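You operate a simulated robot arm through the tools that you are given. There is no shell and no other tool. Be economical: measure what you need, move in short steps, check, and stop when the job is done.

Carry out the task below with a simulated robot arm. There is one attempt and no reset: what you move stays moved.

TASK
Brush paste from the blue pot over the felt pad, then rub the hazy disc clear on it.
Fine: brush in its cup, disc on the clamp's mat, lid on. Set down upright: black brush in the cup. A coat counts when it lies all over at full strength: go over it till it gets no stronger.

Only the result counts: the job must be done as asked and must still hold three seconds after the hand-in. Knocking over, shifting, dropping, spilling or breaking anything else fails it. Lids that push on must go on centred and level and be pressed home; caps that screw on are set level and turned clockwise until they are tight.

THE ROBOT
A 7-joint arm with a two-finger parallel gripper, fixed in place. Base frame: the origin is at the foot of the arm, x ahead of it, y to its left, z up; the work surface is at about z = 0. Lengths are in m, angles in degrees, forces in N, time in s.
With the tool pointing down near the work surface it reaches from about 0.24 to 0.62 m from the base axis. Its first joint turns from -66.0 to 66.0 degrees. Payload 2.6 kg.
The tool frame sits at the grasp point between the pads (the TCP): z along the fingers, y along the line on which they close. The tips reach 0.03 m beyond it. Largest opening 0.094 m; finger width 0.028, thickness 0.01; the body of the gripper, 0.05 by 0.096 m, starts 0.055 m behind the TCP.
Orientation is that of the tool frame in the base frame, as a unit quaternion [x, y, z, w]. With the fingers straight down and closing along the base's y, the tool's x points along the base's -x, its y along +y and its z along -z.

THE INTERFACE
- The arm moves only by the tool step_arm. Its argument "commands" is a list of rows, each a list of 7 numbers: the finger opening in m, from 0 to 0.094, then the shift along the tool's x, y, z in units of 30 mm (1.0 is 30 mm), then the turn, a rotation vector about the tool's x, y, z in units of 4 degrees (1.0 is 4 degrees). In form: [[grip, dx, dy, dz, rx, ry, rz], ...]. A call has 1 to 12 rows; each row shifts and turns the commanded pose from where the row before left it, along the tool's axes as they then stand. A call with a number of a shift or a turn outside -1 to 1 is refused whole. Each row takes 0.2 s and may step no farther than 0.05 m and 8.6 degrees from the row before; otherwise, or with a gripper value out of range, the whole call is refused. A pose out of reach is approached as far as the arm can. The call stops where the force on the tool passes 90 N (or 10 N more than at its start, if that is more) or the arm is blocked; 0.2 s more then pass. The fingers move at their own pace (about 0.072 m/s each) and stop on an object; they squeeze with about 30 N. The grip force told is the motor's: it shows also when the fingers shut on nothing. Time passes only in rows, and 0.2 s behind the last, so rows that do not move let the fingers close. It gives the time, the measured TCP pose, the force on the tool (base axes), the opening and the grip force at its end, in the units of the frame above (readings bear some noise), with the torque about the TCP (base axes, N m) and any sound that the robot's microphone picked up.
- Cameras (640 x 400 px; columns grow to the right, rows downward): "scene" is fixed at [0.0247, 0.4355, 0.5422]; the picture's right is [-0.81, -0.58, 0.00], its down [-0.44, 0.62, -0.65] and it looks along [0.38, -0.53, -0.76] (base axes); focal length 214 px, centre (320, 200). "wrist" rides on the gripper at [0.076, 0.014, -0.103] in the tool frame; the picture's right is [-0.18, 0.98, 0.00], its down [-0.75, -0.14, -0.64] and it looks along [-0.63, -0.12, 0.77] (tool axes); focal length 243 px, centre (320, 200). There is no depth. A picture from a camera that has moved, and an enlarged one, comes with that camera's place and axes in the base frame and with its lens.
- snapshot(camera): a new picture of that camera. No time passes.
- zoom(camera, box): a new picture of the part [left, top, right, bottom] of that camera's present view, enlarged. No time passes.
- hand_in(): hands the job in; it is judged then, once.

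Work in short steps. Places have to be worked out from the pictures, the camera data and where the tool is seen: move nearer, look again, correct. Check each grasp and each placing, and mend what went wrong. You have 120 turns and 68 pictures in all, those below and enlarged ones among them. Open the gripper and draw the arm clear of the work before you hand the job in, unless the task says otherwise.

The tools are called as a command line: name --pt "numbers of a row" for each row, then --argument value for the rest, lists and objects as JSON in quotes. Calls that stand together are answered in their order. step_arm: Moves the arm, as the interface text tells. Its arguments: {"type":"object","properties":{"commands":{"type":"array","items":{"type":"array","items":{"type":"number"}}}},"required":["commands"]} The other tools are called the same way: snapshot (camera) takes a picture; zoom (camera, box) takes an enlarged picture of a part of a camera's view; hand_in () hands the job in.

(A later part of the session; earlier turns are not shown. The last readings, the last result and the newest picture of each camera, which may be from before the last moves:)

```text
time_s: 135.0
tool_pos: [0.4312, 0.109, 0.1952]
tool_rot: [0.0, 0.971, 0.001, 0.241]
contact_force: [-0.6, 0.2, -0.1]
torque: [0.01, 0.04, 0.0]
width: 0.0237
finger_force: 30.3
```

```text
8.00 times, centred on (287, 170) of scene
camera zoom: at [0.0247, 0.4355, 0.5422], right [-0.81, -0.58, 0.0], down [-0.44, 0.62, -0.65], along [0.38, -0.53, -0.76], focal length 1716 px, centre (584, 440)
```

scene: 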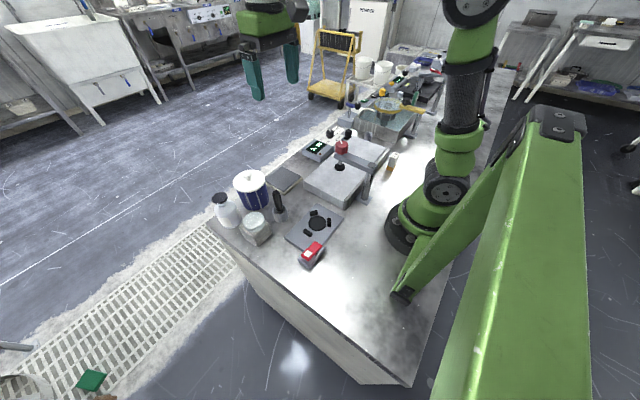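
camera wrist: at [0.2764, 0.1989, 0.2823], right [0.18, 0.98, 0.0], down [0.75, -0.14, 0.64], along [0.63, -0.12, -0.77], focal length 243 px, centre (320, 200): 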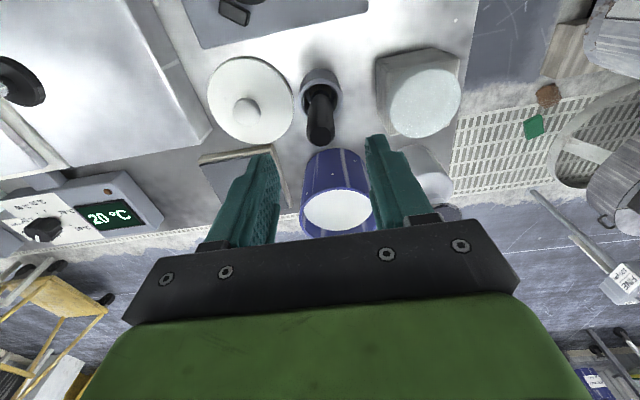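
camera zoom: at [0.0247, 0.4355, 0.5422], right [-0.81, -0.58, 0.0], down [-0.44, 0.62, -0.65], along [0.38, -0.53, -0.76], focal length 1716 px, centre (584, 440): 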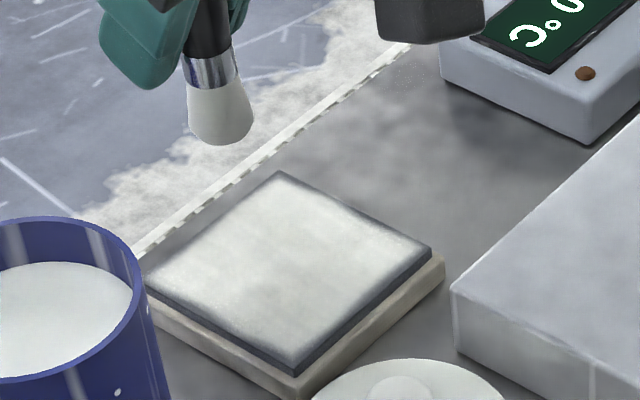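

The coat now looks even over the whole pad. Time to return the brush: it has slid up in the grip (tip ≈0.058 below TCP, leaning ~10°), so I add 10° tilt and hover over the cup.

step_arm --pt "0.01 0.59 0.625 -0.315 0 0 0" --pt "0.01 0.59 0.625 -0.315 0 0 0" --pt "0.01 0.59 0.625 -0.315 0 0 0" --pt "0.01 0.59 0.625 -0.315 0 0 0" --pt "0.01 0 0 0 0 -1 0" --pt "0.01 0 0 0 0 -1 0" --pt "0.01 0 0 0 0 -0.5 0" --pt "0.01 0.41 0 0.525 0 0 0" --pt "0.01 0.41 0 0.525 0 0 0" --pt "0.01 0.41 0 0.525 0 0 0" --pt "0.01 0 0 0 0 0 0"

zoom --camera "scene" --box '[240, 135, 330, 225]'

zoom --camera "wrist" --box '[220, 60, 420, 260]'

```text
time_s: 137.4
tool_pos: [0.3516, 0.1849, 0.1349]
tool_rot: [0.0, 0.946, 0.0, 0.325]
contact_force: [0.2, 0.7, 0.6]
torque: [0.0, 0.0, 0.02]
width: 0.0239
finger_force: 30.2
```

```text
4.44 times, centred on (285, 180) of scene
camera zoom: at [0.0247, 0.4355, 0.5422], right [-0.81, -0.58, 0.0], down [-0.44, 0.62, -0.65], along [0.38, -0.53, -0.76], focal length 953 px, centre (476, 289)
```

zoom: 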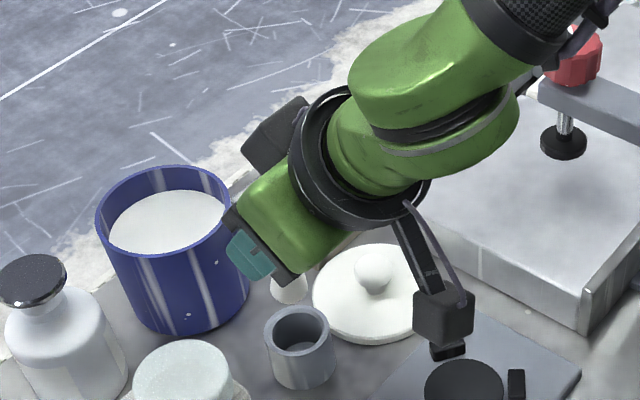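

```text
2.00 times, centred on (320, 160) of wrist
camera zoom: at [0.2278, 0.1982, 0.1694], right [0.14, 0.98, 0.11], down [0.2, -0.14, 0.97], along [0.97, -0.12, -0.22], focal length 485 px, centre (320, 280)
```

zoom: 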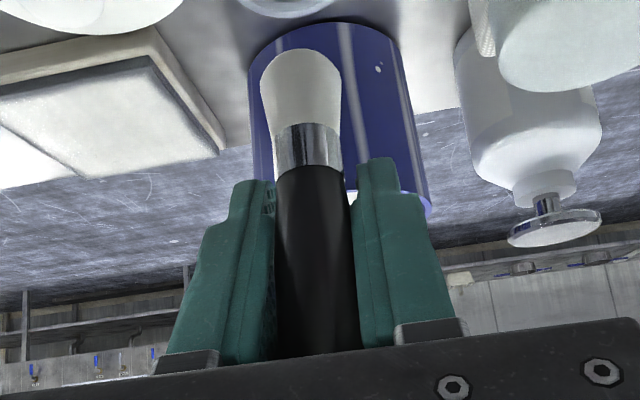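

Tip lines up above the cup centre (predicted and seen pixels agree). I lower it into the cup, stopping with fingertips just above the rim.

step_arm --pt "0.01 0.297 0 0.38 0 0 0" --pt "0.01 0.297 0 0.38 0 0 0" --pt "0.01 0.297 0 0.38 0 0 0" --pt "0.01 0.25 0 0.32 0 0 0" --pt "0.01 0 0 0 0 0 0"

zoom --camera "scene" --box '[250, 165, 320, 235]'

```text
time_s: 138.6
tool_pos: [0.351, 0.1824, 0.0786]
tool_rot: [0.0, 0.945, 0.0, 0.326]
contact_force: [-0.2, -0.3, 0.1]
torque: [0.0, 0.0, -0.04]
width: 0.0238
finger_force: 29.5
```

```text
5.71 times, centred on (285, 200) of scene
camera zoom: at [0.0247, 0.4355, 0.5422], right [-0.81, -0.58, 0.0], down [-0.44, 0.62, -0.65], along [0.38, -0.53, -0.76], focal length 1226 px, centre (520, 200)
```

zoom: 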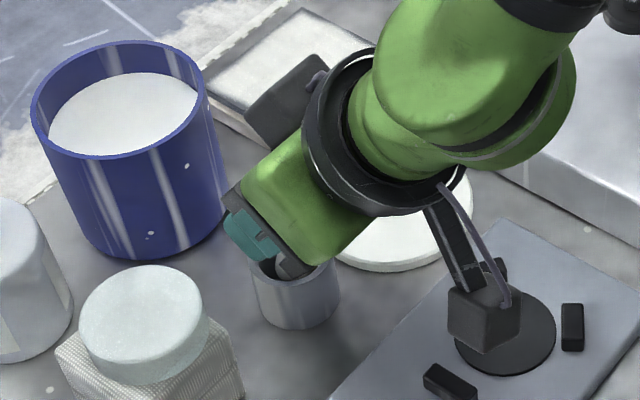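

No contact and inside the cup. I lower 3 mm more, release, and back off along the tool axis after opening.

step_arm --pt "0.01 0.06 0 0.08 0 0 0" --pt "0.01 0 0 0 0 0 0" --pt "0.05 0 0 0 0 0 0" --pt "0.05 0 0 0 0 0 0" --pt "0.06 0 0 0 0 0 0" --pt "0.06 -0.308 0 -0.394 0 0 0" --pt "0.06 -0.616 0 -0.788 0 0 0" --pt "0.06 -0.616 0 -0.788 0 0 0" --pt "0.06 -0.616 0 -0.788 0 0 0" --pt "0.06 -0.616 0 -0.788 0 0 0"

zoom --camera "scene" --box '[200, 120, 340, 240]'

```text
time_s: 140.8
tool_pos: [0.3523, 0.183, 0.2111]
tool_rot: [0.001, 0.945, -0.001, 0.326]
contact_force: [-0.7, 0.6, -0.1]
torque: [0.01, 0.01, 0.0]
width: 0.06
finger_force: 0.0
```

```text
3.33 times, centred on (270, 180) of scene
camera zoom: at [0.0247, 0.4355, 0.5422], right [-0.81, -0.58, 0.0], down [-0.44, 0.62, -0.65], along [0.38, -0.53, -0.76], focal length 715 px, centre (487, 267)
```

zoom: 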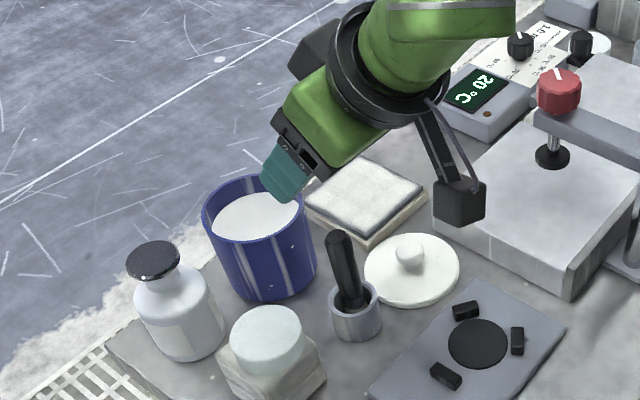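

The brush stands in its cup. I straighten the tool and move over the lid's knob.

step_arm --pt "0.06 0 0 0 0 1 0" --pt "0.06 0 0 0 0 1 0" --pt "0.06 0 0 0 0 1 0" --pt "0.06 0 0 0 0 1 0" --pt "0.06 0 0 0 0 1 0" --pt "0.06 0 0 0 0 1 0" --pt "0.06 0 0 0 0 1 0" --pt "0.06 0 0 0 0 1 0" --pt "0.06 0 0 0 0 1 0" --pt "0.06 0 0 0 0 0.5 0"

step_arm --pt "0.06 0.07 -0.85 0 0 0 0" --pt "0.06 0.07 -0.85 0 0 0 0" --pt "0.06 0.06 -0.84 0 0 0 0" --pt "0.06 0 0 1 0 0 0" --pt "0.06 0 0 1 0 0 0" --pt "0.06 0 0 1 0 0 0" --pt "0.06 0 0 0 0 0 0"

snapshot --camera "wrist"

```text
time_s: 143.0
tool_pos: [0.3515, 0.1836, 0.2102]
tool_rot: [0.0, 1.0, 0.0, -0.001]
contact_force: [-0.4, 0.3, -0.2]
torque: [-0.01, -0.03, 0.02]
width: 0.0601
finger_force: 0.1
```

```text
time_s: 144.6
tool_pos: [0.3472, 0.1093, 0.1196]
tool_rot: [-0.001, 1.0, -0.001, 0.0]
contact_force: [0.1, -0.1, -0.5]
torque: [0.05, 0.03, 0.01]
width: 0.06
finger_force: 0.0
```

```text
11 pictures are left
camera wrist: at [0.2697, 0.1234, 0.2229], right [0.18, 0.98, 0.0], down [0.75, -0.14, 0.64], along [0.63, -0.12, -0.77], focal length 243 px, centre (320, 200)
```

wrist: 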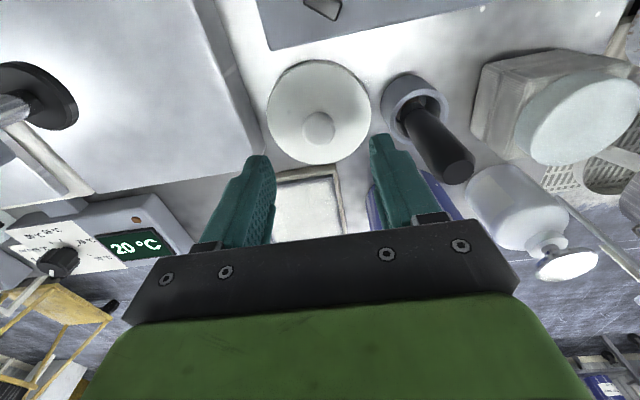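

Knob is centred. I descend to the earlier release height, grip, and lift.

step_arm --pt "0.06 0 -0.03 1 0 0 0" --pt "0.06 0 0 1 0 0 0" --pt "0.06 0 0 0.4 0 0 0" --pt "0.06 0 0 0 0 0 0" --pt "0.01 0 0 0 0 0 0" --pt "0.01 0 0 0 0 0 0" --pt "0.01 0 0 0 0 0 0" --pt "0.01 0 0 0 0 0 0"

step_arm --pt "0.01 0 0 -0.3 0 0 0" --pt "0.01 0 0 -1 0 0 0" --pt "0.01 0 0 -1 0 0 0" --pt "0.01 0 0 -1 0 0 0" --pt "0.01 0 0 -1 0 0 0" --pt "0.01 0 0 -1 0 0 0" --pt "0.01 0 0 0 0 0 0" --pt "0.01 0 0 0 0 0 0"

```text
time_s: 146.4
tool_pos: [0.346, 0.1085, 0.0491]
tool_rot: [0.0, 1.0, 0.0, 0.0]
contact_force: [0.0, -0.1, -0.8]
torque: [0.0, 0.01, -0.01]
width: 0.0255
finger_force: 29.7
```

```text
time_s: 148.2
tool_pos: [0.3459, 0.1062, 0.2112]
tool_rot: [0.0, 1.0, 0.0, 0.0]
contact_force: [-0.9, 0.1, -0.6]
torque: [0.0, -0.01, 0.0]
width: 0.0256
finger_force: 29.6
```

Lid in hand. I carry it over the pot and check measured alignment before lowering.

step_arm --pt "0.01 -0.95 0.65 0 0 0 0" --pt "0.01 -0.95 0.65 0 0 0 0" --pt "0.01 -0.95 0.65 0 0 0 0" --pt "0.01 -0.95 0.65 0 0 0 0" --pt "0.01 0 0 1 0 0 0" --pt "0.01 0 0 0.7 0 0 0" --pt "0.01 0 0 0 0 0 0"

zoom --camera "scene" --box '[210, 130, 300, 215]'

```text
time_s: 149.8
tool_pos: [0.4604, 0.1848, 0.1566]
tool_rot: [0.0, 1.0, 0.0, 0.0]
contact_force: [0.2, 0.1, 0.5]
torque: [0.01, 0.02, 0.01]
width: 0.0255
finger_force: 29.7
```

```text
4.71 times, centred on (255, 172) of scene
camera zoom: at [0.0247, 0.4355, 0.5422], right [-0.81, -0.58, 0.0], down [-0.44, 0.62, -0.65], along [0.38, -0.53, -0.76], focal length 1009 px, centre (626, 329)
```

zoom: 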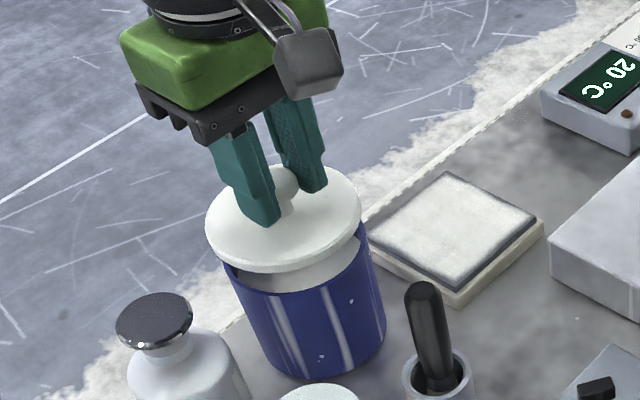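

Well centred. I lower and press home in small steps, listening for the snap.

step_arm --pt "0.01 0 0 0.4 0 0 0" --pt "0.01 0 0 0.15 0 0 0" --pt "0.01 0 0 0.1 0 0 0" --pt "0.01 0 0 0.05 0 0 0" --pt "0.01 0 0 0.05 0 0 0" --pt "0.01 0 0 0 0 0 0"

```text
time_s: 151.2
tool_pos: [0.4603, 0.1856, 0.1368]
tool_rot: [0.001, 1.0, 0.001, 0.002]
contact_force: [-8.0, -5.1, 21.9]
torque: [-0.13, 0.11, -0.03]
width: 0.0254
finger_force: 30.8
```

step_arm --pt "0.01 0 0 0.07 0 0 0" --pt "0.01 0 0 0.07 0 0 0" --pt "0.01 0 0 0.07 0 0 0" --pt "0.01 0 0 0 0 0 0"

```text
time_s: 152.2
tool_pos: [0.4612, 0.1849, 0.1315]
tool_rot: [0.0, 1.0, 0.001, 0.005]
contact_force: [0.0, 1.6, 34.2]
torque: [0.07, -0.32, 0.01]
width: 0.0256
finger_force: 30.3
```

step_arm --pt "0.01 0 0 0.07 0 0 0" --pt "0.01 0 0 0.07 0 0 0" --pt "0.01 0 0 0.07 0 0 0" --pt "0.01 0 0 0 0 0 0"

zoom --camera "scene" --box '[225, 150, 285, 210]'

```text
time_s: 153.2
tool_pos: [0.4623, 0.185, 0.1267]
tool_rot: [0.001, 1.0, 0.002, 0.006]
contact_force: [-0.5, 1.1, 37.1]
torque: [-0.06, -0.21, 0.03]
width: 0.0254
finger_force: 29.6
```

```text
6.67 times, centred on (255, 180) of scene
camera zoom: at [0.0245, 0.4354, 0.5423], right [-0.81, -0.58, 0.0], down [-0.44, 0.62, -0.65], along [0.38, -0.53, -0.76], focal length 1430 px, centre (753, 333)
```

zoom: 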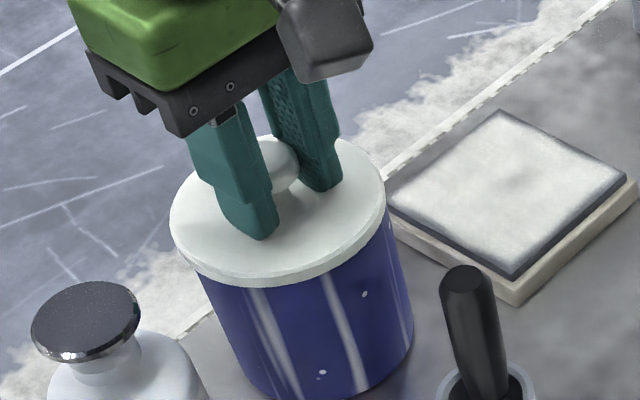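

The grip slides along the knob at ~37 N; the fingertips are about to rest on the lid on both sides. I press on so the tips push the lid home.

step_arm --pt "0.01 0 0 0.07 0 0 0" --pt "0.01 0 0 0.07 0 0 0" --pt "0.01 0 0 0.07 0 0 0" --pt "0.01 0 0 0.07 0 0 0" --pt "0.01 0 0 0 0 0 0"

```text
time_s: 154.2
tool_pos: [0.4625, 0.1862, 0.1278]
tool_rot: [0.003, 1.0, 0.003, 0.01]
contact_force: [-2.2, -0.8, 7.0]
torque: [-0.19, 0.32, -0.04]
width: 0.0258
finger_force: 30.0
stopped in row 4: the force on the tool passed its limit at 92 N (the readings are from after the stop); the commanded pose is now the measured one
```

It hit 92 N with no snap reported. I open, rise, and look at the lid from both views.

step_arm --pt "0.01 0 0 -0.03 0 0.28 0" --pt "0.05 0 0 0 0 0 0" --pt "0.05 0 0 0 0 0 0" --pt "0.05 0 0 -1 0 0 0" --pt "0.05 0 0 -0.6 0 0 0" --pt "0.0 0 0 0 0 0 0" --pt "0.0 0 0 0 0 0 0"

zoom --camera "scene" --box '[225, 150, 285, 210]'

```text
time_s: 155.8
tool_pos: [0.4628, 0.1849, 0.1741]
tool_rot: [0.002, 1.0, 0.003, -0.002]
contact_force: [0.5, -0.1, 0.2]
torque: [0.02, 0.0, 0.01]
width: 0.0001
finger_force: 29.9
```

```text
6.67 times, centred on (255, 180) of scene
camera zoom: at [0.0247, 0.4355, 0.5422], right [-0.81, -0.58, 0.0], down [-0.44, 0.62, -0.65], along [0.38, -0.53, -0.76], focal length 1430 px, centre (753, 333)
```

zoom: 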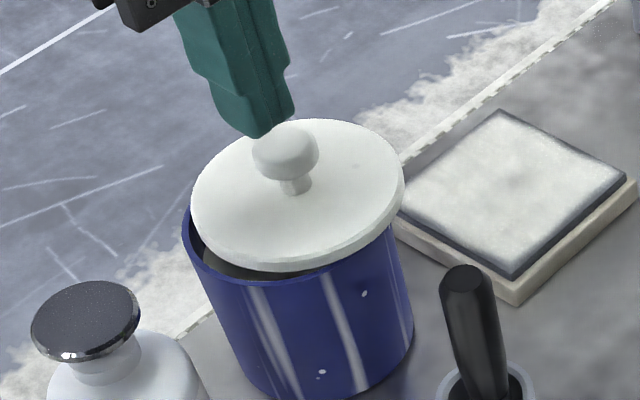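

The lid got cocked and shifted off-centre. I open, rise a little and use the wrist view to locate the knob.

step_arm --pt "0.07 0 0 -0.6 0 0 0" --pt "0.07 0 0 0 0 0 0" --pt "0.07 0 0 0 0 0 0"

zoom --camera "wrist" --box '[220, 50, 420, 210]'

```text
time_s: 156.6
tool_pos: [0.461, 0.1864, 0.1918]
tool_rot: [0.003, 1.0, 0.004, -0.001]
contact_force: [0.5, 0.2, -1.3]
torque: [0.04, 0.02, -0.02]
width: 0.0701
finger_force: 0.1
```

```text
2.50 times, centred on (320, 130) of wrist
camera zoom: at [0.3851, 0.1987, 0.2958], right [0.19, 0.98, 0.01], down [0.75, -0.15, 0.64], along [0.63, -0.12, -0.77], focal length 606 px, centre (320, 375)
```

zoom: 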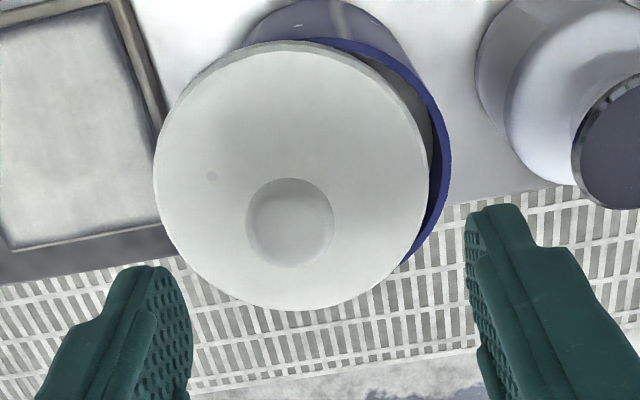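

Knob is at ≈ (0.464, 0.175), shifted 10 mm to −y. I re-grip it there and lift.

step_arm --pt "0.06 -0.06 -0.36 0.3 0 0 0.0" --pt "0.06 0 0 0.8 0 0 0" --pt "0.06 0 0 0.7 0 0 0" --pt "0.06 0 0 0 0 0 0" --pt "0.01 0 0 0 0 0 0" --pt "0.01 0 0 0 0 0 0" --pt "0.01 0 0 0 0 0 0" --pt "0.01 0 0 0 0 0 0" --pt "0.01 0 0 -0.5 0 0 0" --pt "0.01 0 0 -0.5 0 0 0" --pt "0.01 0 0 0 0 0 0"

zoom --camera "scene" --box '[215, 125, 295, 205]'

```text
time_s: 159.0
tool_pos: [0.4645, 0.1739, 0.1691]
tool_rot: [0.003, 1.0, 0.004, -0.002]
contact_force: [-0.1, 0.3, 0.3]
torque: [-0.01, -0.02, -0.01]
width: 0.0254
finger_force: 30.3
```

```text
5.00 times, centred on (255, 165) of scene
camera zoom: at [0.0247, 0.4355, 0.5422], right [-0.81, -0.58, 0.0], down [-0.44, 0.62, -0.65], along [0.38, -0.53, -0.76], focal length 1072 px, centre (645, 375)
```

zoom: 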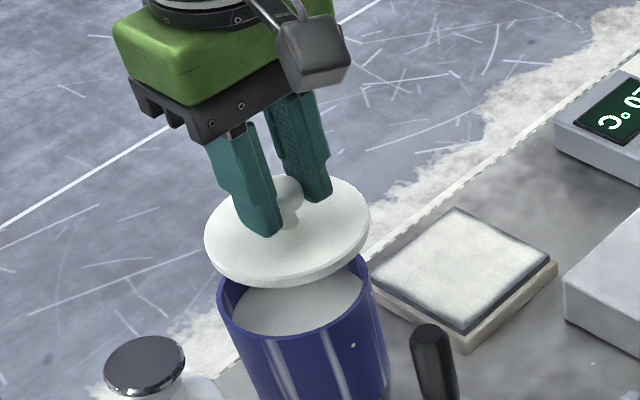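

The lid is level in the grip. I shift it back over the pot centre and lower until it rests.

step_arm --pt "0.01 0.05 0.36 0 0 0 0" --pt "0.01 0 0 0.5 0 0 0" --pt "0.01 0 0 0.3 0 0 0" --pt "0.01 0 0 0.1 0 0 0" --pt "0.01 0 0 0 0 0 0"

```text
time_s: 160.2
tool_pos: [0.4623, 0.1849, 0.1421]
tool_rot: [0.002, 1.0, 0.004, -0.001]
contact_force: [0.1, 0.7, -0.1]
torque: [-0.01, -0.02, 0.0]
width: 0.0253
finger_force: 30.2
```

step_arm --pt "0.01 0 0 0.07 0 0 0" --pt "0.01 0 0 0.07 0 0 0" --pt "0.01 0 0 0 0 0 0"

```text
time_s: 161.0
tool_pos: [0.4635, 0.1856, 0.1376]
tool_rot: [0.003, 1.0, 0.003, -0.001]
contact_force: [-0.6, -0.7, -1.0]
torque: [-0.06, 0.01, -0.01]
width: 0.0257
finger_force: 30.2
```

step_arm --pt "0.01 0 0 0.05 0 0 0" --pt "0.01 0 0 0.05 0 0 0" --pt "0.01 0 0 0 0 0 0"

```text
time_s: 161.8
tool_pos: [0.4635, 0.1867, 0.137]
tool_rot: [0.004, 1.0, 0.004, 0.001]
contact_force: [-13.4, -8.2, 30.8]
torque: [-0.22, 0.43, -0.04]
width: 0.0259
finger_force: 30.6
heard: snap
```

Snap heard. I release, rise, close the fingers and check the lid.

step_arm --pt "0.01 0 0 -0.06 0 0 0" --pt "0.05 0 0 0 0 0 0" --pt "0.05 0 0 0 0 0 0" --pt "0.05 0 0 -1 0 0 0" --pt "0.05 0 0 -0.6 0 0 0" --pt "0.0 0 0 0 0 0 0" --pt "0.0 0 0 0 0 0 0"

zoom --camera "scene" --box '[225, 150, 285, 210]'

```text
time_s: 163.4
tool_pos: [0.4643, 0.1856, 0.1835]
tool_rot: [0.002, 1.0, 0.003, -0.002]
contact_force: [-0.5, -0.7, 0.1]
torque: [0.0, 0.02, -0.01]
width: 0.0
finger_force: 30.3
```

```text
6.67 times, centred on (255, 180) of scene
camera zoom: at [0.0247, 0.4355, 0.5422], right [-0.81, -0.58, 0.0], down [-0.44, 0.62, -0.65], along [0.38, -0.53, -0.76], focal length 1430 px, centre (753, 333)
```

zoom: 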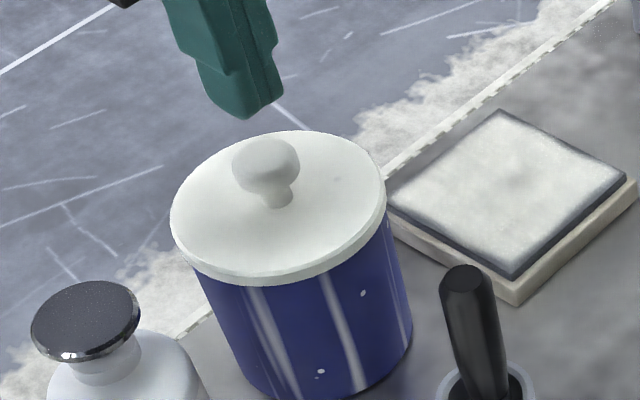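

Lid is seated level with a snap. Now the disc at (0.3595, 0.269, top 0.070): I move over it and down to finger height with open gripper.

step_arm --pt "0.0 0.87 0.695 0 0 0 0" --pt "0.05 0.87 0.695 0 0 0 0" --pt "0.08 0.87 0.695 0 0 0 0" --pt "0.08 0.87 0.695 0 0 0 0" --pt "0.08 0 0 1 0 0 0" --pt "0.08 0 0 0.7 0 0 0" --pt "0.08 0 0 0 0 0 0"

snapshot --camera "wrist"

```text
time_s: 165.0
tool_pos: [0.3587, 0.2694, 0.1335]
tool_rot: [0.002, 1.0, 0.004, -0.001]
contact_force: [0.6, 0.1, 0.4]
torque: [0.01, -0.02, -0.01]
width: 0.0798
finger_force: 0.1
```

```text
4 pictures are left
camera wrist: at [0.2825, 0.2831, 0.2363], right [0.19, 0.98, 0.01], down [0.75, -0.15, 0.64], along [0.63, -0.12, -0.77], focal length 243 px, centre (320, 200)
```

wrist: 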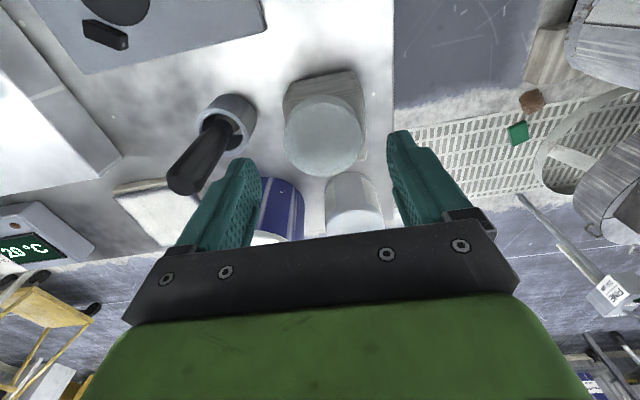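

Aligned with the disc (0.359, 0.271). I descend so the tips overlap only its upper half, close, and lift.

step_arm --pt "0.08 0 0.05 0.8 0 0 0" --pt "0.08 0 0 0.72 0 0 0" --pt "0.08 0 0 0 0 0 0" --pt "0.03 0 0 0 0 0 0" --pt "0.03 0 0 0 0 0 0" --pt "0.03 0 0 0 0 0 0" --pt "0.03 0 0 0 0 0 0"

```text
time_s: 166.6
tool_pos: [0.3599, 0.2713, 0.0872]
tool_rot: [0.002, 1.0, 0.004, -0.002]
contact_force: [0.5, 0.1, -0.5]
torque: [-0.02, -0.05, 0.01]
width: 0.0609
finger_force: 29.5
```

Disc gripped at 61 mm. I lift it and carry it over the pad.

step_arm --pt "0.03 0 0 -0.3 0 0 0" --pt "0.03 0 0 -1 0 0 0" --pt "0.03 0 0 -1 0 0 0" --pt "0.03 0 0 -1 0 0 0" --pt "0.03 -0.367 -0.859 0 0 0 0" --pt "0.03 -0.367 -0.859 0 0 0 0" --pt "0.03 -0.367 -0.859 0 0 0 0" --pt "0.03 -0.367 -0.859 0 0 0 0" --pt "0.03 -0.367 -0.859 0 0 0 0" --pt "0.03 -0.367 -0.859 0 0 0 0" --pt "0.03 -0.367 -0.859 0 0 0 0" --pt "0.03 -0.367 -0.859 0 0 0 0"

step_arm --pt "0.03 0 0 1 0 0 0" --pt "0.03 0 0 1 0 0 0" --pt "0.03 0 0 0.9 0 0 0" --pt "0.03 0 0 0 0 0 0"

zoom --camera "scene" --box '[225, 120, 325, 220]'

```text
time_s: 169.2
tool_pos: [0.445, 0.0631, 0.185]
tool_rot: [0.002, 1.0, 0.003, -0.002]
contact_force: [0.1, 0.6, -1.1]
torque: [0.01, 0.03, -0.01]
width: 0.0609
finger_force: 30.1
```

```text
time_s: 170.2
tool_pos: [0.4458, 0.0643, 0.0978]
tool_rot: [0.003, 1.0, 0.004, -0.002]
contact_force: [-0.5, -0.1, -2.3]
torque: [-0.03, 0.01, 0.0]
width: 0.0609
finger_force: 30.0
```

```text
4.00 times, centred on (275, 170) of scene
camera zoom: at [0.0248, 0.4355, 0.5422], right [-0.81, -0.58, 0.0], down [-0.44, 0.62, -0.65], along [0.38, -0.53, -0.76], focal length 858 px, centre (500, 320)
```

zoom: 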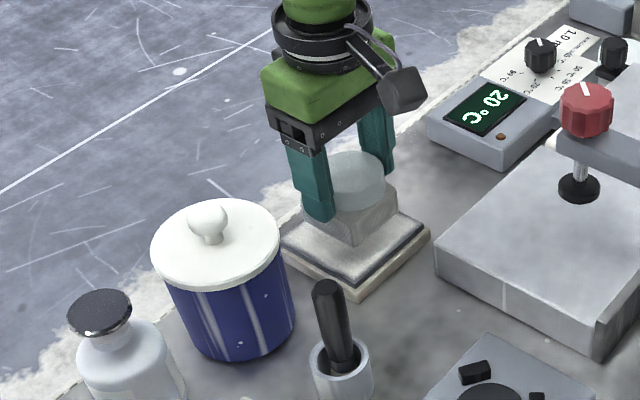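

The gripped piece came with a square part below the disc. I need one close picture of it together with the place it came from.

zoom --camera "scene" --box '[230, 145, 335, 250]'

```text
3.81 times, centred on (282, 198) of scene
camera zoom: at [0.0248, 0.4355, 0.5422], right [-0.81, -0.58, 0.0], down [-0.44, 0.62, -0.65], along [0.38, -0.53, -0.76], focal length 817 px, centre (463, 210)
```

zoom: 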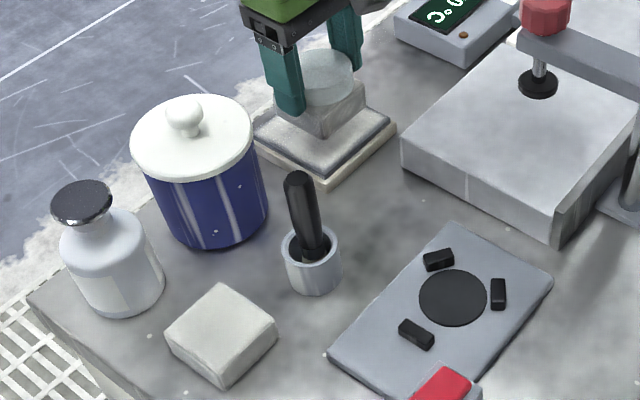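

I zoom tightly on the held piece to see what the fingers hold and how disc and square part relate.

zoom --camera "scene" --box '[266, 150, 302, 186]'

```text
11.11 times, centred on (284, 168) of scene
camera zoom: at [0.0248, 0.4355, 0.5422], right [-0.81, -0.58, 0.0], down [-0.44, 0.62, -0.65], along [0.38, -0.53, -0.76], focal length 2383 px, centre (720, 556)
```

zoom: 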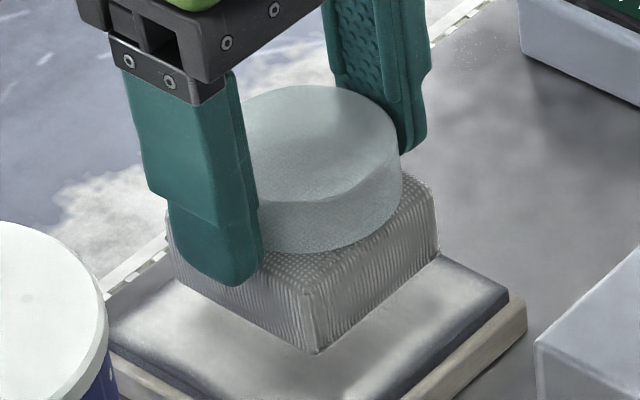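

Now it is clear: the fingers hold the knurled square block, with the glass disc only sitting on it. I reverse exactly to put the block back on its stand.

step_arm --pt "0.03 0 0 -1 0 0 0" --pt "0.03 0 0 -1 0 0 0" --pt "0.03 0 0 -0.9 0 0 0" --pt "0.03 0.367 0.859 0 0 0 0" --pt "0.03 0.367 0.859 0 0 0 0" --pt "0.03 0.367 0.859 0 0 0 0" --pt "0.03 0.367 0.859 0 0 0 0" --pt "0.03 0.367 0.859 0 0 0 0" --pt "0.03 0.367 0.859 0 0 0 0" --pt "0.03 0.367 0.859 0 0 0 0" --pt "0.03 0.367 0.859 0 0 0 0"

step_arm --pt "0.03 0 0 0 0 0 0" --pt "0.03 0 0 1 0 0 0" --pt "0.03 0 0 1 0 0 0" --pt "0.03 0 0 0.7 0 0 0" --pt "0.03 0 0 0.4 0 0 0" --pt "0.03 0 0 0.15 0 0 0" --pt "0.03 0 0 0.03 0 0 0" --pt "0.03 0 0 0 0 0 0"

```text
time_s: 172.6
tool_pos: [0.3583, 0.2713, 0.1893]
tool_rot: [0.003, 1.0, 0.003, -0.002]
contact_force: [0.2, -1.0, -1.0]
torque: [0.03, -0.02, 0.01]
width: 0.0608
finger_force: 30.0
```

```text
time_s: 174.4
tool_pos: [0.3577, 0.2709, 0.0889]
tool_rot: [0.002, 1.0, 0.003, -0.002]
contact_force: [1.2, -0.7, -1.4]
torque: [0.03, 0.01, -0.02]
width: 0.0611
finger_force: 30.0
```

Almost down; two small steps to touch, then release and raise 12 mm to grip only the disc.

step_arm --pt "0.03 0 0 0.03 0 0 0" --pt "0.03 0 0 0.02 0 0 0" --pt "0.03 0 0 0 0 0 0"

```text
time_s: 175.2
tool_pos: [0.3586, 0.2711, 0.0875]
tool_rot: [0.003, 1.0, 0.003, -0.002]
contact_force: [-1.0, -0.2, -1.5]
torque: [0.02, 0.0, -0.03]
width: 0.0607
finger_force: 29.7
```

step_arm --pt "0.03 0 0 0.03 0 0 0" --pt "0.03 0 0 0.03 0 0 0" --pt "0.03 0 0 0 0 0 0"

```text
time_s: 176.0
tool_pos: [0.3581, 0.2714, 0.0866]
tool_rot: [0.003, 1.0, 0.005, 0.0]
contact_force: [-3.0, -1.9, 11.5]
torque: [-0.21, 0.15, 0.0]
width: 0.061
finger_force: 29.8
```

Touching down. Release, raise 13 mm, and close on the disc alone.

step_arm --pt "0.08 0 0 0 0 0 0" --pt "0.08 0 0 0 0 0 0" --pt "0.08 0 0 -0.45 0 0 0" --pt "0.08 0 0 0 0 0 0" --pt "0.03 0 0 0 0 0 0" --pt "0.03 0 0 0 0 0 0" --pt "0.03 0 0 0 0 0 0" --pt "0.03 0 0 0 0 0 0"

```text
time_s: 177.8
tool_pos: [0.3573, 0.2706, 0.0999]
tool_rot: [0.003, 1.0, 0.004, -0.001]
contact_force: [0.4, -1.2, 1.9]
torque: [-0.01, 0.0, 0.02]
width: 0.0546
finger_force: 30.1
```

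Disc alone gripped (54.6 mm). I carry it to the pad and come down part-way.

step_arm --pt "0.03 0 0 -1 0 0 0" --pt "0.03 0 0 -1 0 0 0" --pt "0.03 0 0 -1 0 0 0" --pt "0.03 -0.375 -0.86 0 0 0 0" --pt "0.03 -0.375 -0.86 0 0 0 0" --pt "0.03 -0.375 -0.86 0 0 0 0" --pt "0.03 -0.375 -0.86 0 0 0 0" --pt "0.03 -0.375 -0.86 0 0 0 0" --pt "0.03 -0.375 -0.86 0 0 0 0" --pt "0.03 -0.375 -0.86 0 0 0 0" --pt "0.03 -0.375 -0.86 0 0 0 0"

step_arm --pt "0.03 0 0 1 0 0 0" --pt "0.03 0 0 1 0 0 0" --pt "0.03 0 0 1 0 0 0" --pt "0.03 0 0 0.2 0 0 0" --pt "0.03 0 0 0 0 0 0"

step_arm --pt "0.03 0 0 0.15 0 0 0" --pt "0.03 0 0 0.15 0 0 0" --pt "0.03 0 0 0.15 0 0 0" --pt "0.03 0 0 0 0 0 0"

```text
time_s: 180.2
tool_pos: [0.4475, 0.0618, 0.1871]
tool_rot: [0.002, 1.0, 0.003, -0.003]
contact_force: [-0.2, 0.8, -1.3]
torque: [0.02, -0.02, 0.0]
width: 0.0548
finger_force: 30.5
```

```text
time_s: 181.4
tool_pos: [0.4457, 0.0636, 0.091]
tool_rot: [0.003, 1.0, 0.004, -0.002]
contact_force: [1.4, 0.0, -1.5]
torque: [0.01, 0.03, -0.01]
width: 0.0547
finger_force: 29.6
```

```text
time_s: 182.4
tool_pos: [0.4454, 0.0633, 0.0785]
tool_rot: [0.002, 1.0, 0.003, -0.002]
contact_force: [-0.2, 0.2, -1.1]
torque: [-0.01, 0.01, 0.04]
width: 0.0551
finger_force: 30.1
```

No contact: the disc is free of the block. I lower further in small steps to find the pad.

step_arm --pt "0.03 0 0 0.15 0 0 0" --pt "0.03 0 0 0.15 0 0 0" --pt "0.03 0 0 0.1 0 0 0"

step_arm --pt "0.03 0 0 0.05 0 0 0" --pt "0.03 0 0 0.05 0 0 0"

step_arm --pt "0.03 0 0 0.05 0 0 0" --pt "0.03 0 0 0 0 0 0"

```text
time_s: 183.2
tool_pos: [0.4471, 0.0636, 0.0663]
tool_rot: [0.003, 1.0, 0.004, -0.002]
contact_force: [-0.6, 0.5, -1.5]
torque: [0.01, 0.01, -0.01]
width: 0.0547
finger_force: 29.8
```

```text
time_s: 183.8
tool_pos: [0.447, 0.065, 0.0633]
tool_rot: [0.002, 1.0, 0.004, -0.001]
contact_force: [-0.6, 0.1, -1.6]
torque: [0.03, 0.0, -0.02]
width: 0.0548
finger_force: 30.0
```

```text
time_s: 184.4
tool_pos: [0.4475, 0.0651, 0.0614]
tool_rot: [0.003, 1.0, 0.003, -0.001]
contact_force: [-0.1, 0.2, -1.5]
torque: [0.02, 0.02, 0.03]
width: 0.0548
finger_force: 30.2
```

step_arm --pt "0.03 0 0 0.04 0 0 0" --pt "0.03 0 0 0 0 0 0"

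step_arm --pt "0.03 0 0 0.03 0 0 0" --pt "0.03 0 0 0 0 0 0"

step_arm --pt "0.03 0 0 0.02 0 0 0" --pt "0.03 0 0 0 0 0 0"

```text
time_s: 185.0
tool_pos: [0.4459, 0.064, 0.0601]
tool_rot: [0.003, 1.0, 0.004, -0.002]
contact_force: [-0.2, 1.5, -1.0]
torque: [0.02, 0.02, -0.03]
width: 0.0547
finger_force: 29.8
```

```text
time_s: 185.6
tool_pos: [0.4457, 0.0641, 0.0615]
tool_rot: [0.003, 1.0, 0.004, 0.0]
contact_force: [-5.6, 0.9, 11.9]
torque: [-0.33, 0.19, -0.1]
width: 0.0551
finger_force: 29.6
```

```text
time_s: 186.2
tool_pos: [0.4476, 0.0643, 0.0596]
tool_rot: [0.003, 1.0, 0.004, 0.0]
contact_force: [-5.5, 0.7, 18.5]
torque: [-0.15, 0.37, -0.03]
width: 0.055
finger_force: 29.9
```

Contact at 18 N. I rub with overlapping strokes in y and x, keeping the disc within the pad.

step_arm --pt "0.03 0 0.5 0 0 0 0" --pt "0.03 0 -0.5 0 0 0 0" --pt "0.03 0 -0.5 0 0 0 0" --pt "0.03 0 0.5 0 0 0 0" --pt "0.03 0 0.5 0 0 0 0" --pt "0.03 0 -0.5 0 0 0 0" --pt "0.03 0 -0.5 0 0 0 0" --pt "0.03 0 0.5 0 0 0 0" --pt "0.03 0 0.5 0 0 0 0" --pt "0.03 0 -0.5 0 0 0 0" --pt "0.03 0 -0.5 0 0 0 0" --pt "0.03 0 0.5 0 0 0 0"

step_arm --pt "0.03 0.4 0 0 0 0 0" --pt "0.03 -0.4 0.4 0 0 0 0" --pt "0.03 -0.4 -0.4 0 0 0 0" --pt "0.03 0.4 -0.4 0 0 0 0" --pt "0.03 0.4 0.4 0 0 0 0" --pt "0.03 -0.4 0.4 0 0 0 0" --pt "0.03 -0.4 -0.4 0 0 0 0" --pt "0.03 0.4 -0.4 0 0 0 0" --pt "0.03 0.4 0.4 0 0 0 0" --pt "0.03 -0.4 0.4 0 0 0 0" --pt "0.03 -0.4 -0.4 0 0 0 0" --pt "0.03 0.4 0 0 0 0 0"

```text
time_s: 188.8
tool_pos: [0.4467, 0.0642, 0.0607]
tool_rot: [0.003, 1.0, 0.003, -0.001]
contact_force: [0.0, 0.1, -0.9]
torque: [-0.02, -0.03, -0.01]
width: 0.0548
finger_force: 29.8
```

```text
time_s: 191.4
tool_pos: [0.4466, 0.064, 0.0587]
tool_rot: [0.002, 1.0, 0.003, -0.002]
contact_force: [0.9, 0.1, -1.4]
torque: [0.0, -0.03, -0.02]
width: 0.0547
finger_force: 30.2
```

Contact was lost as the disc slid a little in the grip. I lower 2 mm and rub again with a slight downward feed, reading force.

step_arm --pt "0.03 0 0 0.04 0 0 0" --pt "0.03 0 0 0.03 0 0 0" --pt "0.03 0 0 0 0 0 0"

step_arm --pt "0.03 0 0.5 0.01 0 0 0" --pt "0.03 0 -0.5 0 0 0 0" --pt "0.03 0 -0.5 0.01 0 0 0" --pt "0.03 0 0.5 0 0 0 0" --pt "0.03 0 0.5 0.01 0 0 0" --pt "0.03 0 -0.5 0 0 0 0" --pt "0.03 0 -0.5 0.01 0 0 0" --pt "0.03 0 0.5 0 0 0 0" --pt "0.03 0 0.5 0 0 0 0" --pt "0.03 0 -0.5 0 0 0 0" --pt "0.03 0 -0.5 0 0 0 0" --pt "0.03 0 0.5 0 0 0 0"

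```text
time_s: 192.2
tool_pos: [0.4472, 0.0654, 0.0583]
tool_rot: [0.002, 1.0, 0.004, 0.0]
contact_force: [-5.7, 0.0, 19.5]
torque: [-0.17, 0.17, -0.07]
width: 0.0548
finger_force: 30.5
```

```text
time_s: 194.8
tool_pos: [0.4479, 0.0641, 0.0548]
tool_rot: [0.003, 1.0, 0.003, -0.001]
contact_force: [-0.5, -4.7, 8.4]
torque: [-0.36, -0.07, -0.03]
width: 0.0549
finger_force: 29.9
```

Contact maintained. More rubbing with a tiny feed, in diamond and y strokes.

step_arm --pt "0.03 0.4 0 0.01 0 0 0" --pt "0.03 -0.4 0.4 0 0 0 0" --pt "0.03 -0.4 -0.4 0.01 0 0 0" --pt "0.03 0.4 -0.4 0 0 0 0" --pt "0.03 0.4 0.4 0 0 0 0" --pt "0.03 -0.4 0.4 0.01 0 0 0" --pt "0.03 -0.4 -0.4 0 0 0 0" --pt "0.03 0.4 -0.4 0 0 0 0" --pt "0.03 0.4 0.4 0 0 0 0" --pt "0.03 -0.4 0.4 0 0 0 0" --pt "0.03 -0.4 -0.4 0 0 0 0" --pt "0.03 0.4 0 0 0 0 0"

step_arm --pt "0.03 0 0.4 0.01 0 0 0" --pt "0.03 0 -0.4 0 0 0 0" --pt "0.03 0 -0.4 0.01 0 0 0" --pt "0.03 0 0.4 0 0 0 0" --pt "0.03 0 0.4 0 0 0 0" --pt "0.03 0 -0.4 0 0 0 0" --pt "0.03 0 -0.4 0 0 0 0" --pt "0.03 0 0.4 0 0 0 0" --pt "0.03 0 0.4 0 0 0 0" --pt "0.03 0 -0.4 0 0 0 0" --pt "0.03 0 -0.4 0 0 0 0" --pt "0.03 0 0.4 0 0 0 0"

```text
time_s: 197.4
tool_pos: [0.4484, 0.0629, 0.0543]
tool_rot: [0.003, 1.0, 0.003, 0.001]
contact_force: [6.8, -0.1, 13.1]
torque: [-0.16, 0.08, 0.06]
width: 0.0549
finger_force: 29.8
```

```text
time_s: 200.0
tool_pos: [0.4465, 0.064, 0.0553]
tool_rot: [0.003, 1.0, 0.004, -0.002]
contact_force: [0.4, 0.6, -1.6]
torque: [0.0, -0.03, 0.02]
width: 0.0547
finger_force: 30.2
```

One more pressed rub, then I lift, carry the disc over the mat and use the last picture there.

step_arm --pt "0.03 0 0 0.05 0 0 0" --pt "0.03 0 0.4 0.01 0 0 0" --pt "0.03 0 -0.4 0 0 0 0" --pt "0.03 0 -0.4 0 0 0 0" --pt "0.03 0.4 0.4 0 0 0 0" --pt "0.03 -0.4 0.4 0 0 0 0" --pt "0.03 -0.4 -0.4 0 0 0 0" --pt "0.03 0.4 -0.4 0 0 0 0" --pt "0.03 0.4 0.4 0 0 0 0" --pt "0.03 -0.4 0.4 0 0 0 0" --pt "0.03 -0.4 -0.4 0 0 0 0" --pt "0.03 0.4 0 0 0 0 0"

step_arm --pt "0.03 0 0 -0.8 0 0 0" --pt "0.03 0 0 -1 0 0 0" --pt "0.03 0 0 -1 0 0 0" --pt "0.03 0 0 -0.5 0 0 0" --pt "0.03 0.853 0.336 0 0 0 0" --pt "0.03 0.853 0.336 0 0 0 0" --pt "0.03 0.853 0.336 0 0 0 0" --pt "0.03 0.853 0.336 0 0 0 0" --pt "0.03 0.853 0.336 0 0 0 0" --pt "0.03 0.853 0.336 0 0 0 0" --pt "0.03 0.853 0.336 0 0 0 0" --pt "0.03 0.853 0.336 0 0 0 0"

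step_arm --pt "0.03 0 0 0 0 0 0" --pt "0.03 0 0 1 0 0 0" --pt "0.03 0 0 1 0 0 0" --pt "0.03 0 0 0.7 0 0 0" --pt "0.03 0 0 0 0 0 0"

zoom --camera "scene" --box '[285, 175, 355, 255]'

```text
time_s: 202.6
tool_pos: [0.4461, 0.0634, 0.0522]
tool_rot: [0.003, 1.0, 0.003, -0.001]
contact_force: [3.1, -0.7, 6.4]
torque: [-0.2, -0.01, 0.07]
width: 0.0551
finger_force: 29.7
```

```text
time_s: 205.2
tool_pos: [0.2425, 0.1457, 0.1547]
tool_rot: [0.003, 1.0, 0.004, -0.001]
contact_force: [-0.5, -1.0, -0.8]
torque: [0.0, -0.02, -0.02]
width: 0.0549
finger_force: 30.1
```

```text
time_s: 206.4
tool_pos: [0.2416, 0.1469, 0.0714]
tool_rot: [0.003, 1.0, 0.003, -0.002]
contact_force: [0.8, -0.2, -1.0]
torque: [-0.03, -0.04, 0.0]
width: 0.0546
finger_force: 29.3
```

```text
5.00 times, centred on (320, 215) of scene
camera zoom: at [0.0248, 0.4355, 0.5422], right [-0.81, -0.58, 0.0], down [-0.44, 0.62, -0.65], along [0.38, -0.53, -0.76], focal length 1072 px, centre (320, 125)
```

zoom: 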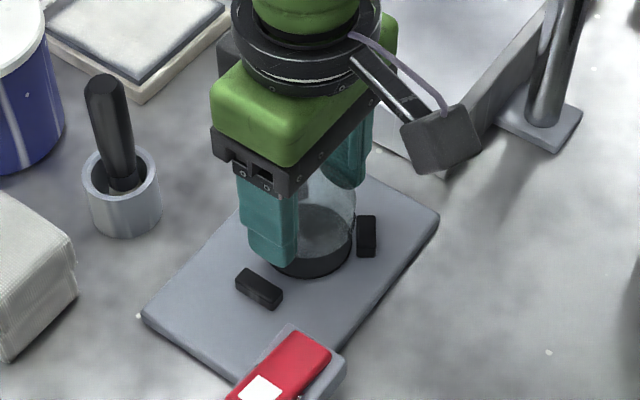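

The disc is now clear as glass, right above the mat. I lower it, shifted 1 mm away from the front jaw, in small steps.

step_arm --pt "0.03 0 -0.04 0.3 0 0 0" --pt "0.03 0 0 0.2 0 0 0" --pt "0.03 0 0 0 0 0 0"

step_arm --pt "0.03 0 0 0.06 0 0 0" --pt "0.03 0 0 0 0 0 0"

step_arm --pt "0.03 0 0 0.05 0 0 0" --pt "0.03 0 0 0 0 0 0"

```text
time_s: 207.2
tool_pos: [0.2411, 0.1453, 0.0566]
tool_rot: [0.004, 1.0, 0.004, -0.002]
contact_force: [-2.2, -0.3, 9.1]
torque: [-0.18, 0.3, -0.04]
width: 0.0549
finger_force: 29.8
```

```text
time_s: 207.8
tool_pos: [0.2418, 0.1457, 0.0544]
tool_rot: [0.004, 1.0, 0.004, -0.002]
contact_force: [-3.7, -3.2, 18.3]
torque: [-0.42, 0.53, 0.02]
width: 0.0551
finger_force: 30.1
```

```text
time_s: 208.4
tool_pos: [0.2429, 0.1458, 0.053]
tool_rot: [0.003, 1.0, 0.005, 0.0]
contact_force: [1.5, 1.9, -2.0]
torque: [0.06, -0.11, 0.01]
width: 0.0548
finger_force: 29.6
```

The torque shows the disc edge caught the jaw at (−x, −y). I raise, shift ~2.5 mm to +x and 1.5 mm to +y, and lower again.

step_arm --pt "0.03 0 0 -0.5 0 0 0" --pt "0.03 -0.09 0.05 0 0 0 0" --pt "0.03 0 0 0.3 0 0 0" --pt "0.03 0 0 0 0 0 0"

step_arm --pt "0.03 0 0 0.07 0 0 0" --pt "0.03 0 0 0 0 0 0"

step_arm --pt "0.03 0 0 0.06 0 0 0" --pt "0.03 0 0 0 0 0 0"

step_arm --pt "0.03 0 0 0.06 0 0 0" --pt "0.03 0 0 0 0 0 0"

```text
time_s: 209.4
tool_pos: [0.2452, 0.1463, 0.0596]
tool_rot: [0.003, 1.0, 0.004, -0.002]
contact_force: [0.6, 0.3, -1.2]
torque: [0.0, -0.01, -0.02]
width: 0.0548
finger_force: 30.2
```

```text
time_s: 210.0
tool_pos: [0.2458, 0.1474, 0.0577]
tool_rot: [0.002, 1.0, 0.004, -0.002]
contact_force: [-1.0, 0.4, -1.4]
torque: [0.0, -0.01, -0.05]
width: 0.0547
finger_force: 30.1
```

```text
time_s: 210.6
tool_pos: [0.2449, 0.1469, 0.0556]
tool_rot: [0.003, 1.0, 0.004, -0.002]
contact_force: [-0.4, 0.5, -2.5]
torque: [0.02, 0.01, -0.01]
width: 0.0548
finger_force: 30.3
```

```text
time_s: 211.2
tool_pos: [0.2441, 0.1472, 0.0524]
tool_rot: [0.002, 1.0, 0.004, -0.002]
contact_force: [-0.4, 0.5, -0.3]
torque: [0.0, 0.0, 0.03]
width: 0.0549
finger_force: 30.0
```

Now free of the jaws (no contact at 0.0524). Continue down in small steps to the mat.

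step_arm --pt "0.03 0 0 0.06 0 0 0" --pt "0.03 0 0 0 0 0 0"

step_arm --pt "0.03 0 0 0.05 0 0 0" --pt "0.03 0 0 0 0 0 0"

step_arm --pt "0.03 0 0 0.04 0 0 0" --pt "0.03 0 0 0 0 0 0"

```text
time_s: 211.8
tool_pos: [0.2444, 0.147, 0.0516]
tool_rot: [0.003, 1.0, 0.003, -0.002]
contact_force: [-0.5, -0.6, -1.3]
torque: [-0.05, 0.03, 0.04]
width: 0.0546
finger_force: 29.8
```

```text
time_s: 212.4
tool_pos: [0.2455, 0.1464, 0.049]
tool_rot: [0.002, 1.0, 0.004, -0.002]
contact_force: [0.7, 1.0, -0.6]
torque: [0.04, 0.0, 0.04]
width: 0.0546
finger_force: 30.1
```

```text
time_s: 213.0
tool_pos: [0.2451, 0.1477, 0.0488]
tool_rot: [0.002, 1.0, 0.003, -0.002]
contact_force: [-0.1, 0.1, -0.7]
torque: [0.0, 0.01, 0.04]
width: 0.0548
finger_force: 30.2
```

step_arm --pt "0.03 0 0 0.04 0 0 0" --pt "0.03 0 0 0 0 0 0"

step_arm --pt "0.03 0 0 0.04 0 0 0" --pt "0.03 0 0 0 0 0 0"

step_arm --pt "0.03 0 0 0.03 0 0 0" --pt "0.03 0 0 0 0 0 0"

```text
time_s: 213.6
tool_pos: [0.246, 0.1471, 0.0481]
tool_rot: [0.002, 1.0, 0.003, -0.002]
contact_force: [-0.1, 0.1, -0.7]
torque: [0.02, -0.01, 0.02]
width: 0.0549
finger_force: 29.6
```

```text
time_s: 214.2
tool_pos: [0.2435, 0.1466, 0.0467]
tool_rot: [0.003, 1.0, 0.004, -0.002]
contact_force: [0.7, -0.2, -0.1]
torque: [0.01, 0.02, 0.0]
width: 0.0546
finger_force: 30.2
```

```text
time_s: 214.8
tool_pos: [0.2434, 0.1468, 0.0466]
tool_rot: [0.003, 1.0, 0.004, -0.002]
contact_force: [-1.2, -0.5, -1.3]
torque: [-0.03, 0.0, 0.02]
width: 0.0547
finger_force: 29.7
```

step_arm --pt "0.03 0 0 0.04 0 0 0" --pt "0.03 0 0 0 0 0 0"

step_arm --pt "0.03 0 0 0.03 0 0 0" --pt "0.03 0 0 0 0 0 0"

```text
time_s: 215.4
tool_pos: [0.2451, 0.1474, 0.0448]
tool_rot: [0.003, 1.0, 0.004, -0.001]
contact_force: [-1.7, -1.6, 6.5]
torque: [-0.17, -0.17, -0.1]
width: 0.0548
finger_force: 30.3
```

```text
time_s: 216.0
tool_pos: [0.2453, 0.148, 0.0437]
tool_rot: [0.004, 1.0, 0.003, -0.001]
contact_force: [-3.9, -3.8, 20.1]
torque: [-0.38, -0.32, -0.12]
width: 0.0553
finger_force: 29.9
5 turns are left
```

The disc is on the mat (20 N). I ease off, open just enough to free it, and rise straight up.

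step_arm --pt "0.03 0 0 -0.03 0 0 0" --pt "0.0585 0 0 0 0 0 0" --pt "0.0585 0 0 0 0 0 0" --pt "0.0585 0 0 0 0 0 0" --pt "0.0585 0 0 -0.2 0 0 0" --pt "0.0585 0 0 -0.3 0 0 0" --pt "0.0585 0 0 -0.5 0 0 0" --pt "0.0585 0 0 -1 0 0 0" --pt "0.0585 0 0 -1 0 0 0" --pt "0.07 0 0 -1 0 0 0" --pt "0.07 0 0 -1 0 0 0"

snapshot --camera "scene"

```text
time_s: 218.4
tool_pos: [0.2434, 0.1475, 0.1962]
tool_rot: [0.002, 1.0, 0.003, -0.001]
contact_force: [-0.7, -0.1, 0.0]
torque: [0.0, -0.03, 0.01]
width: 0.0698
finger_force: 0.0
```

```text
refused: no pictures are left
4 turns are left
```

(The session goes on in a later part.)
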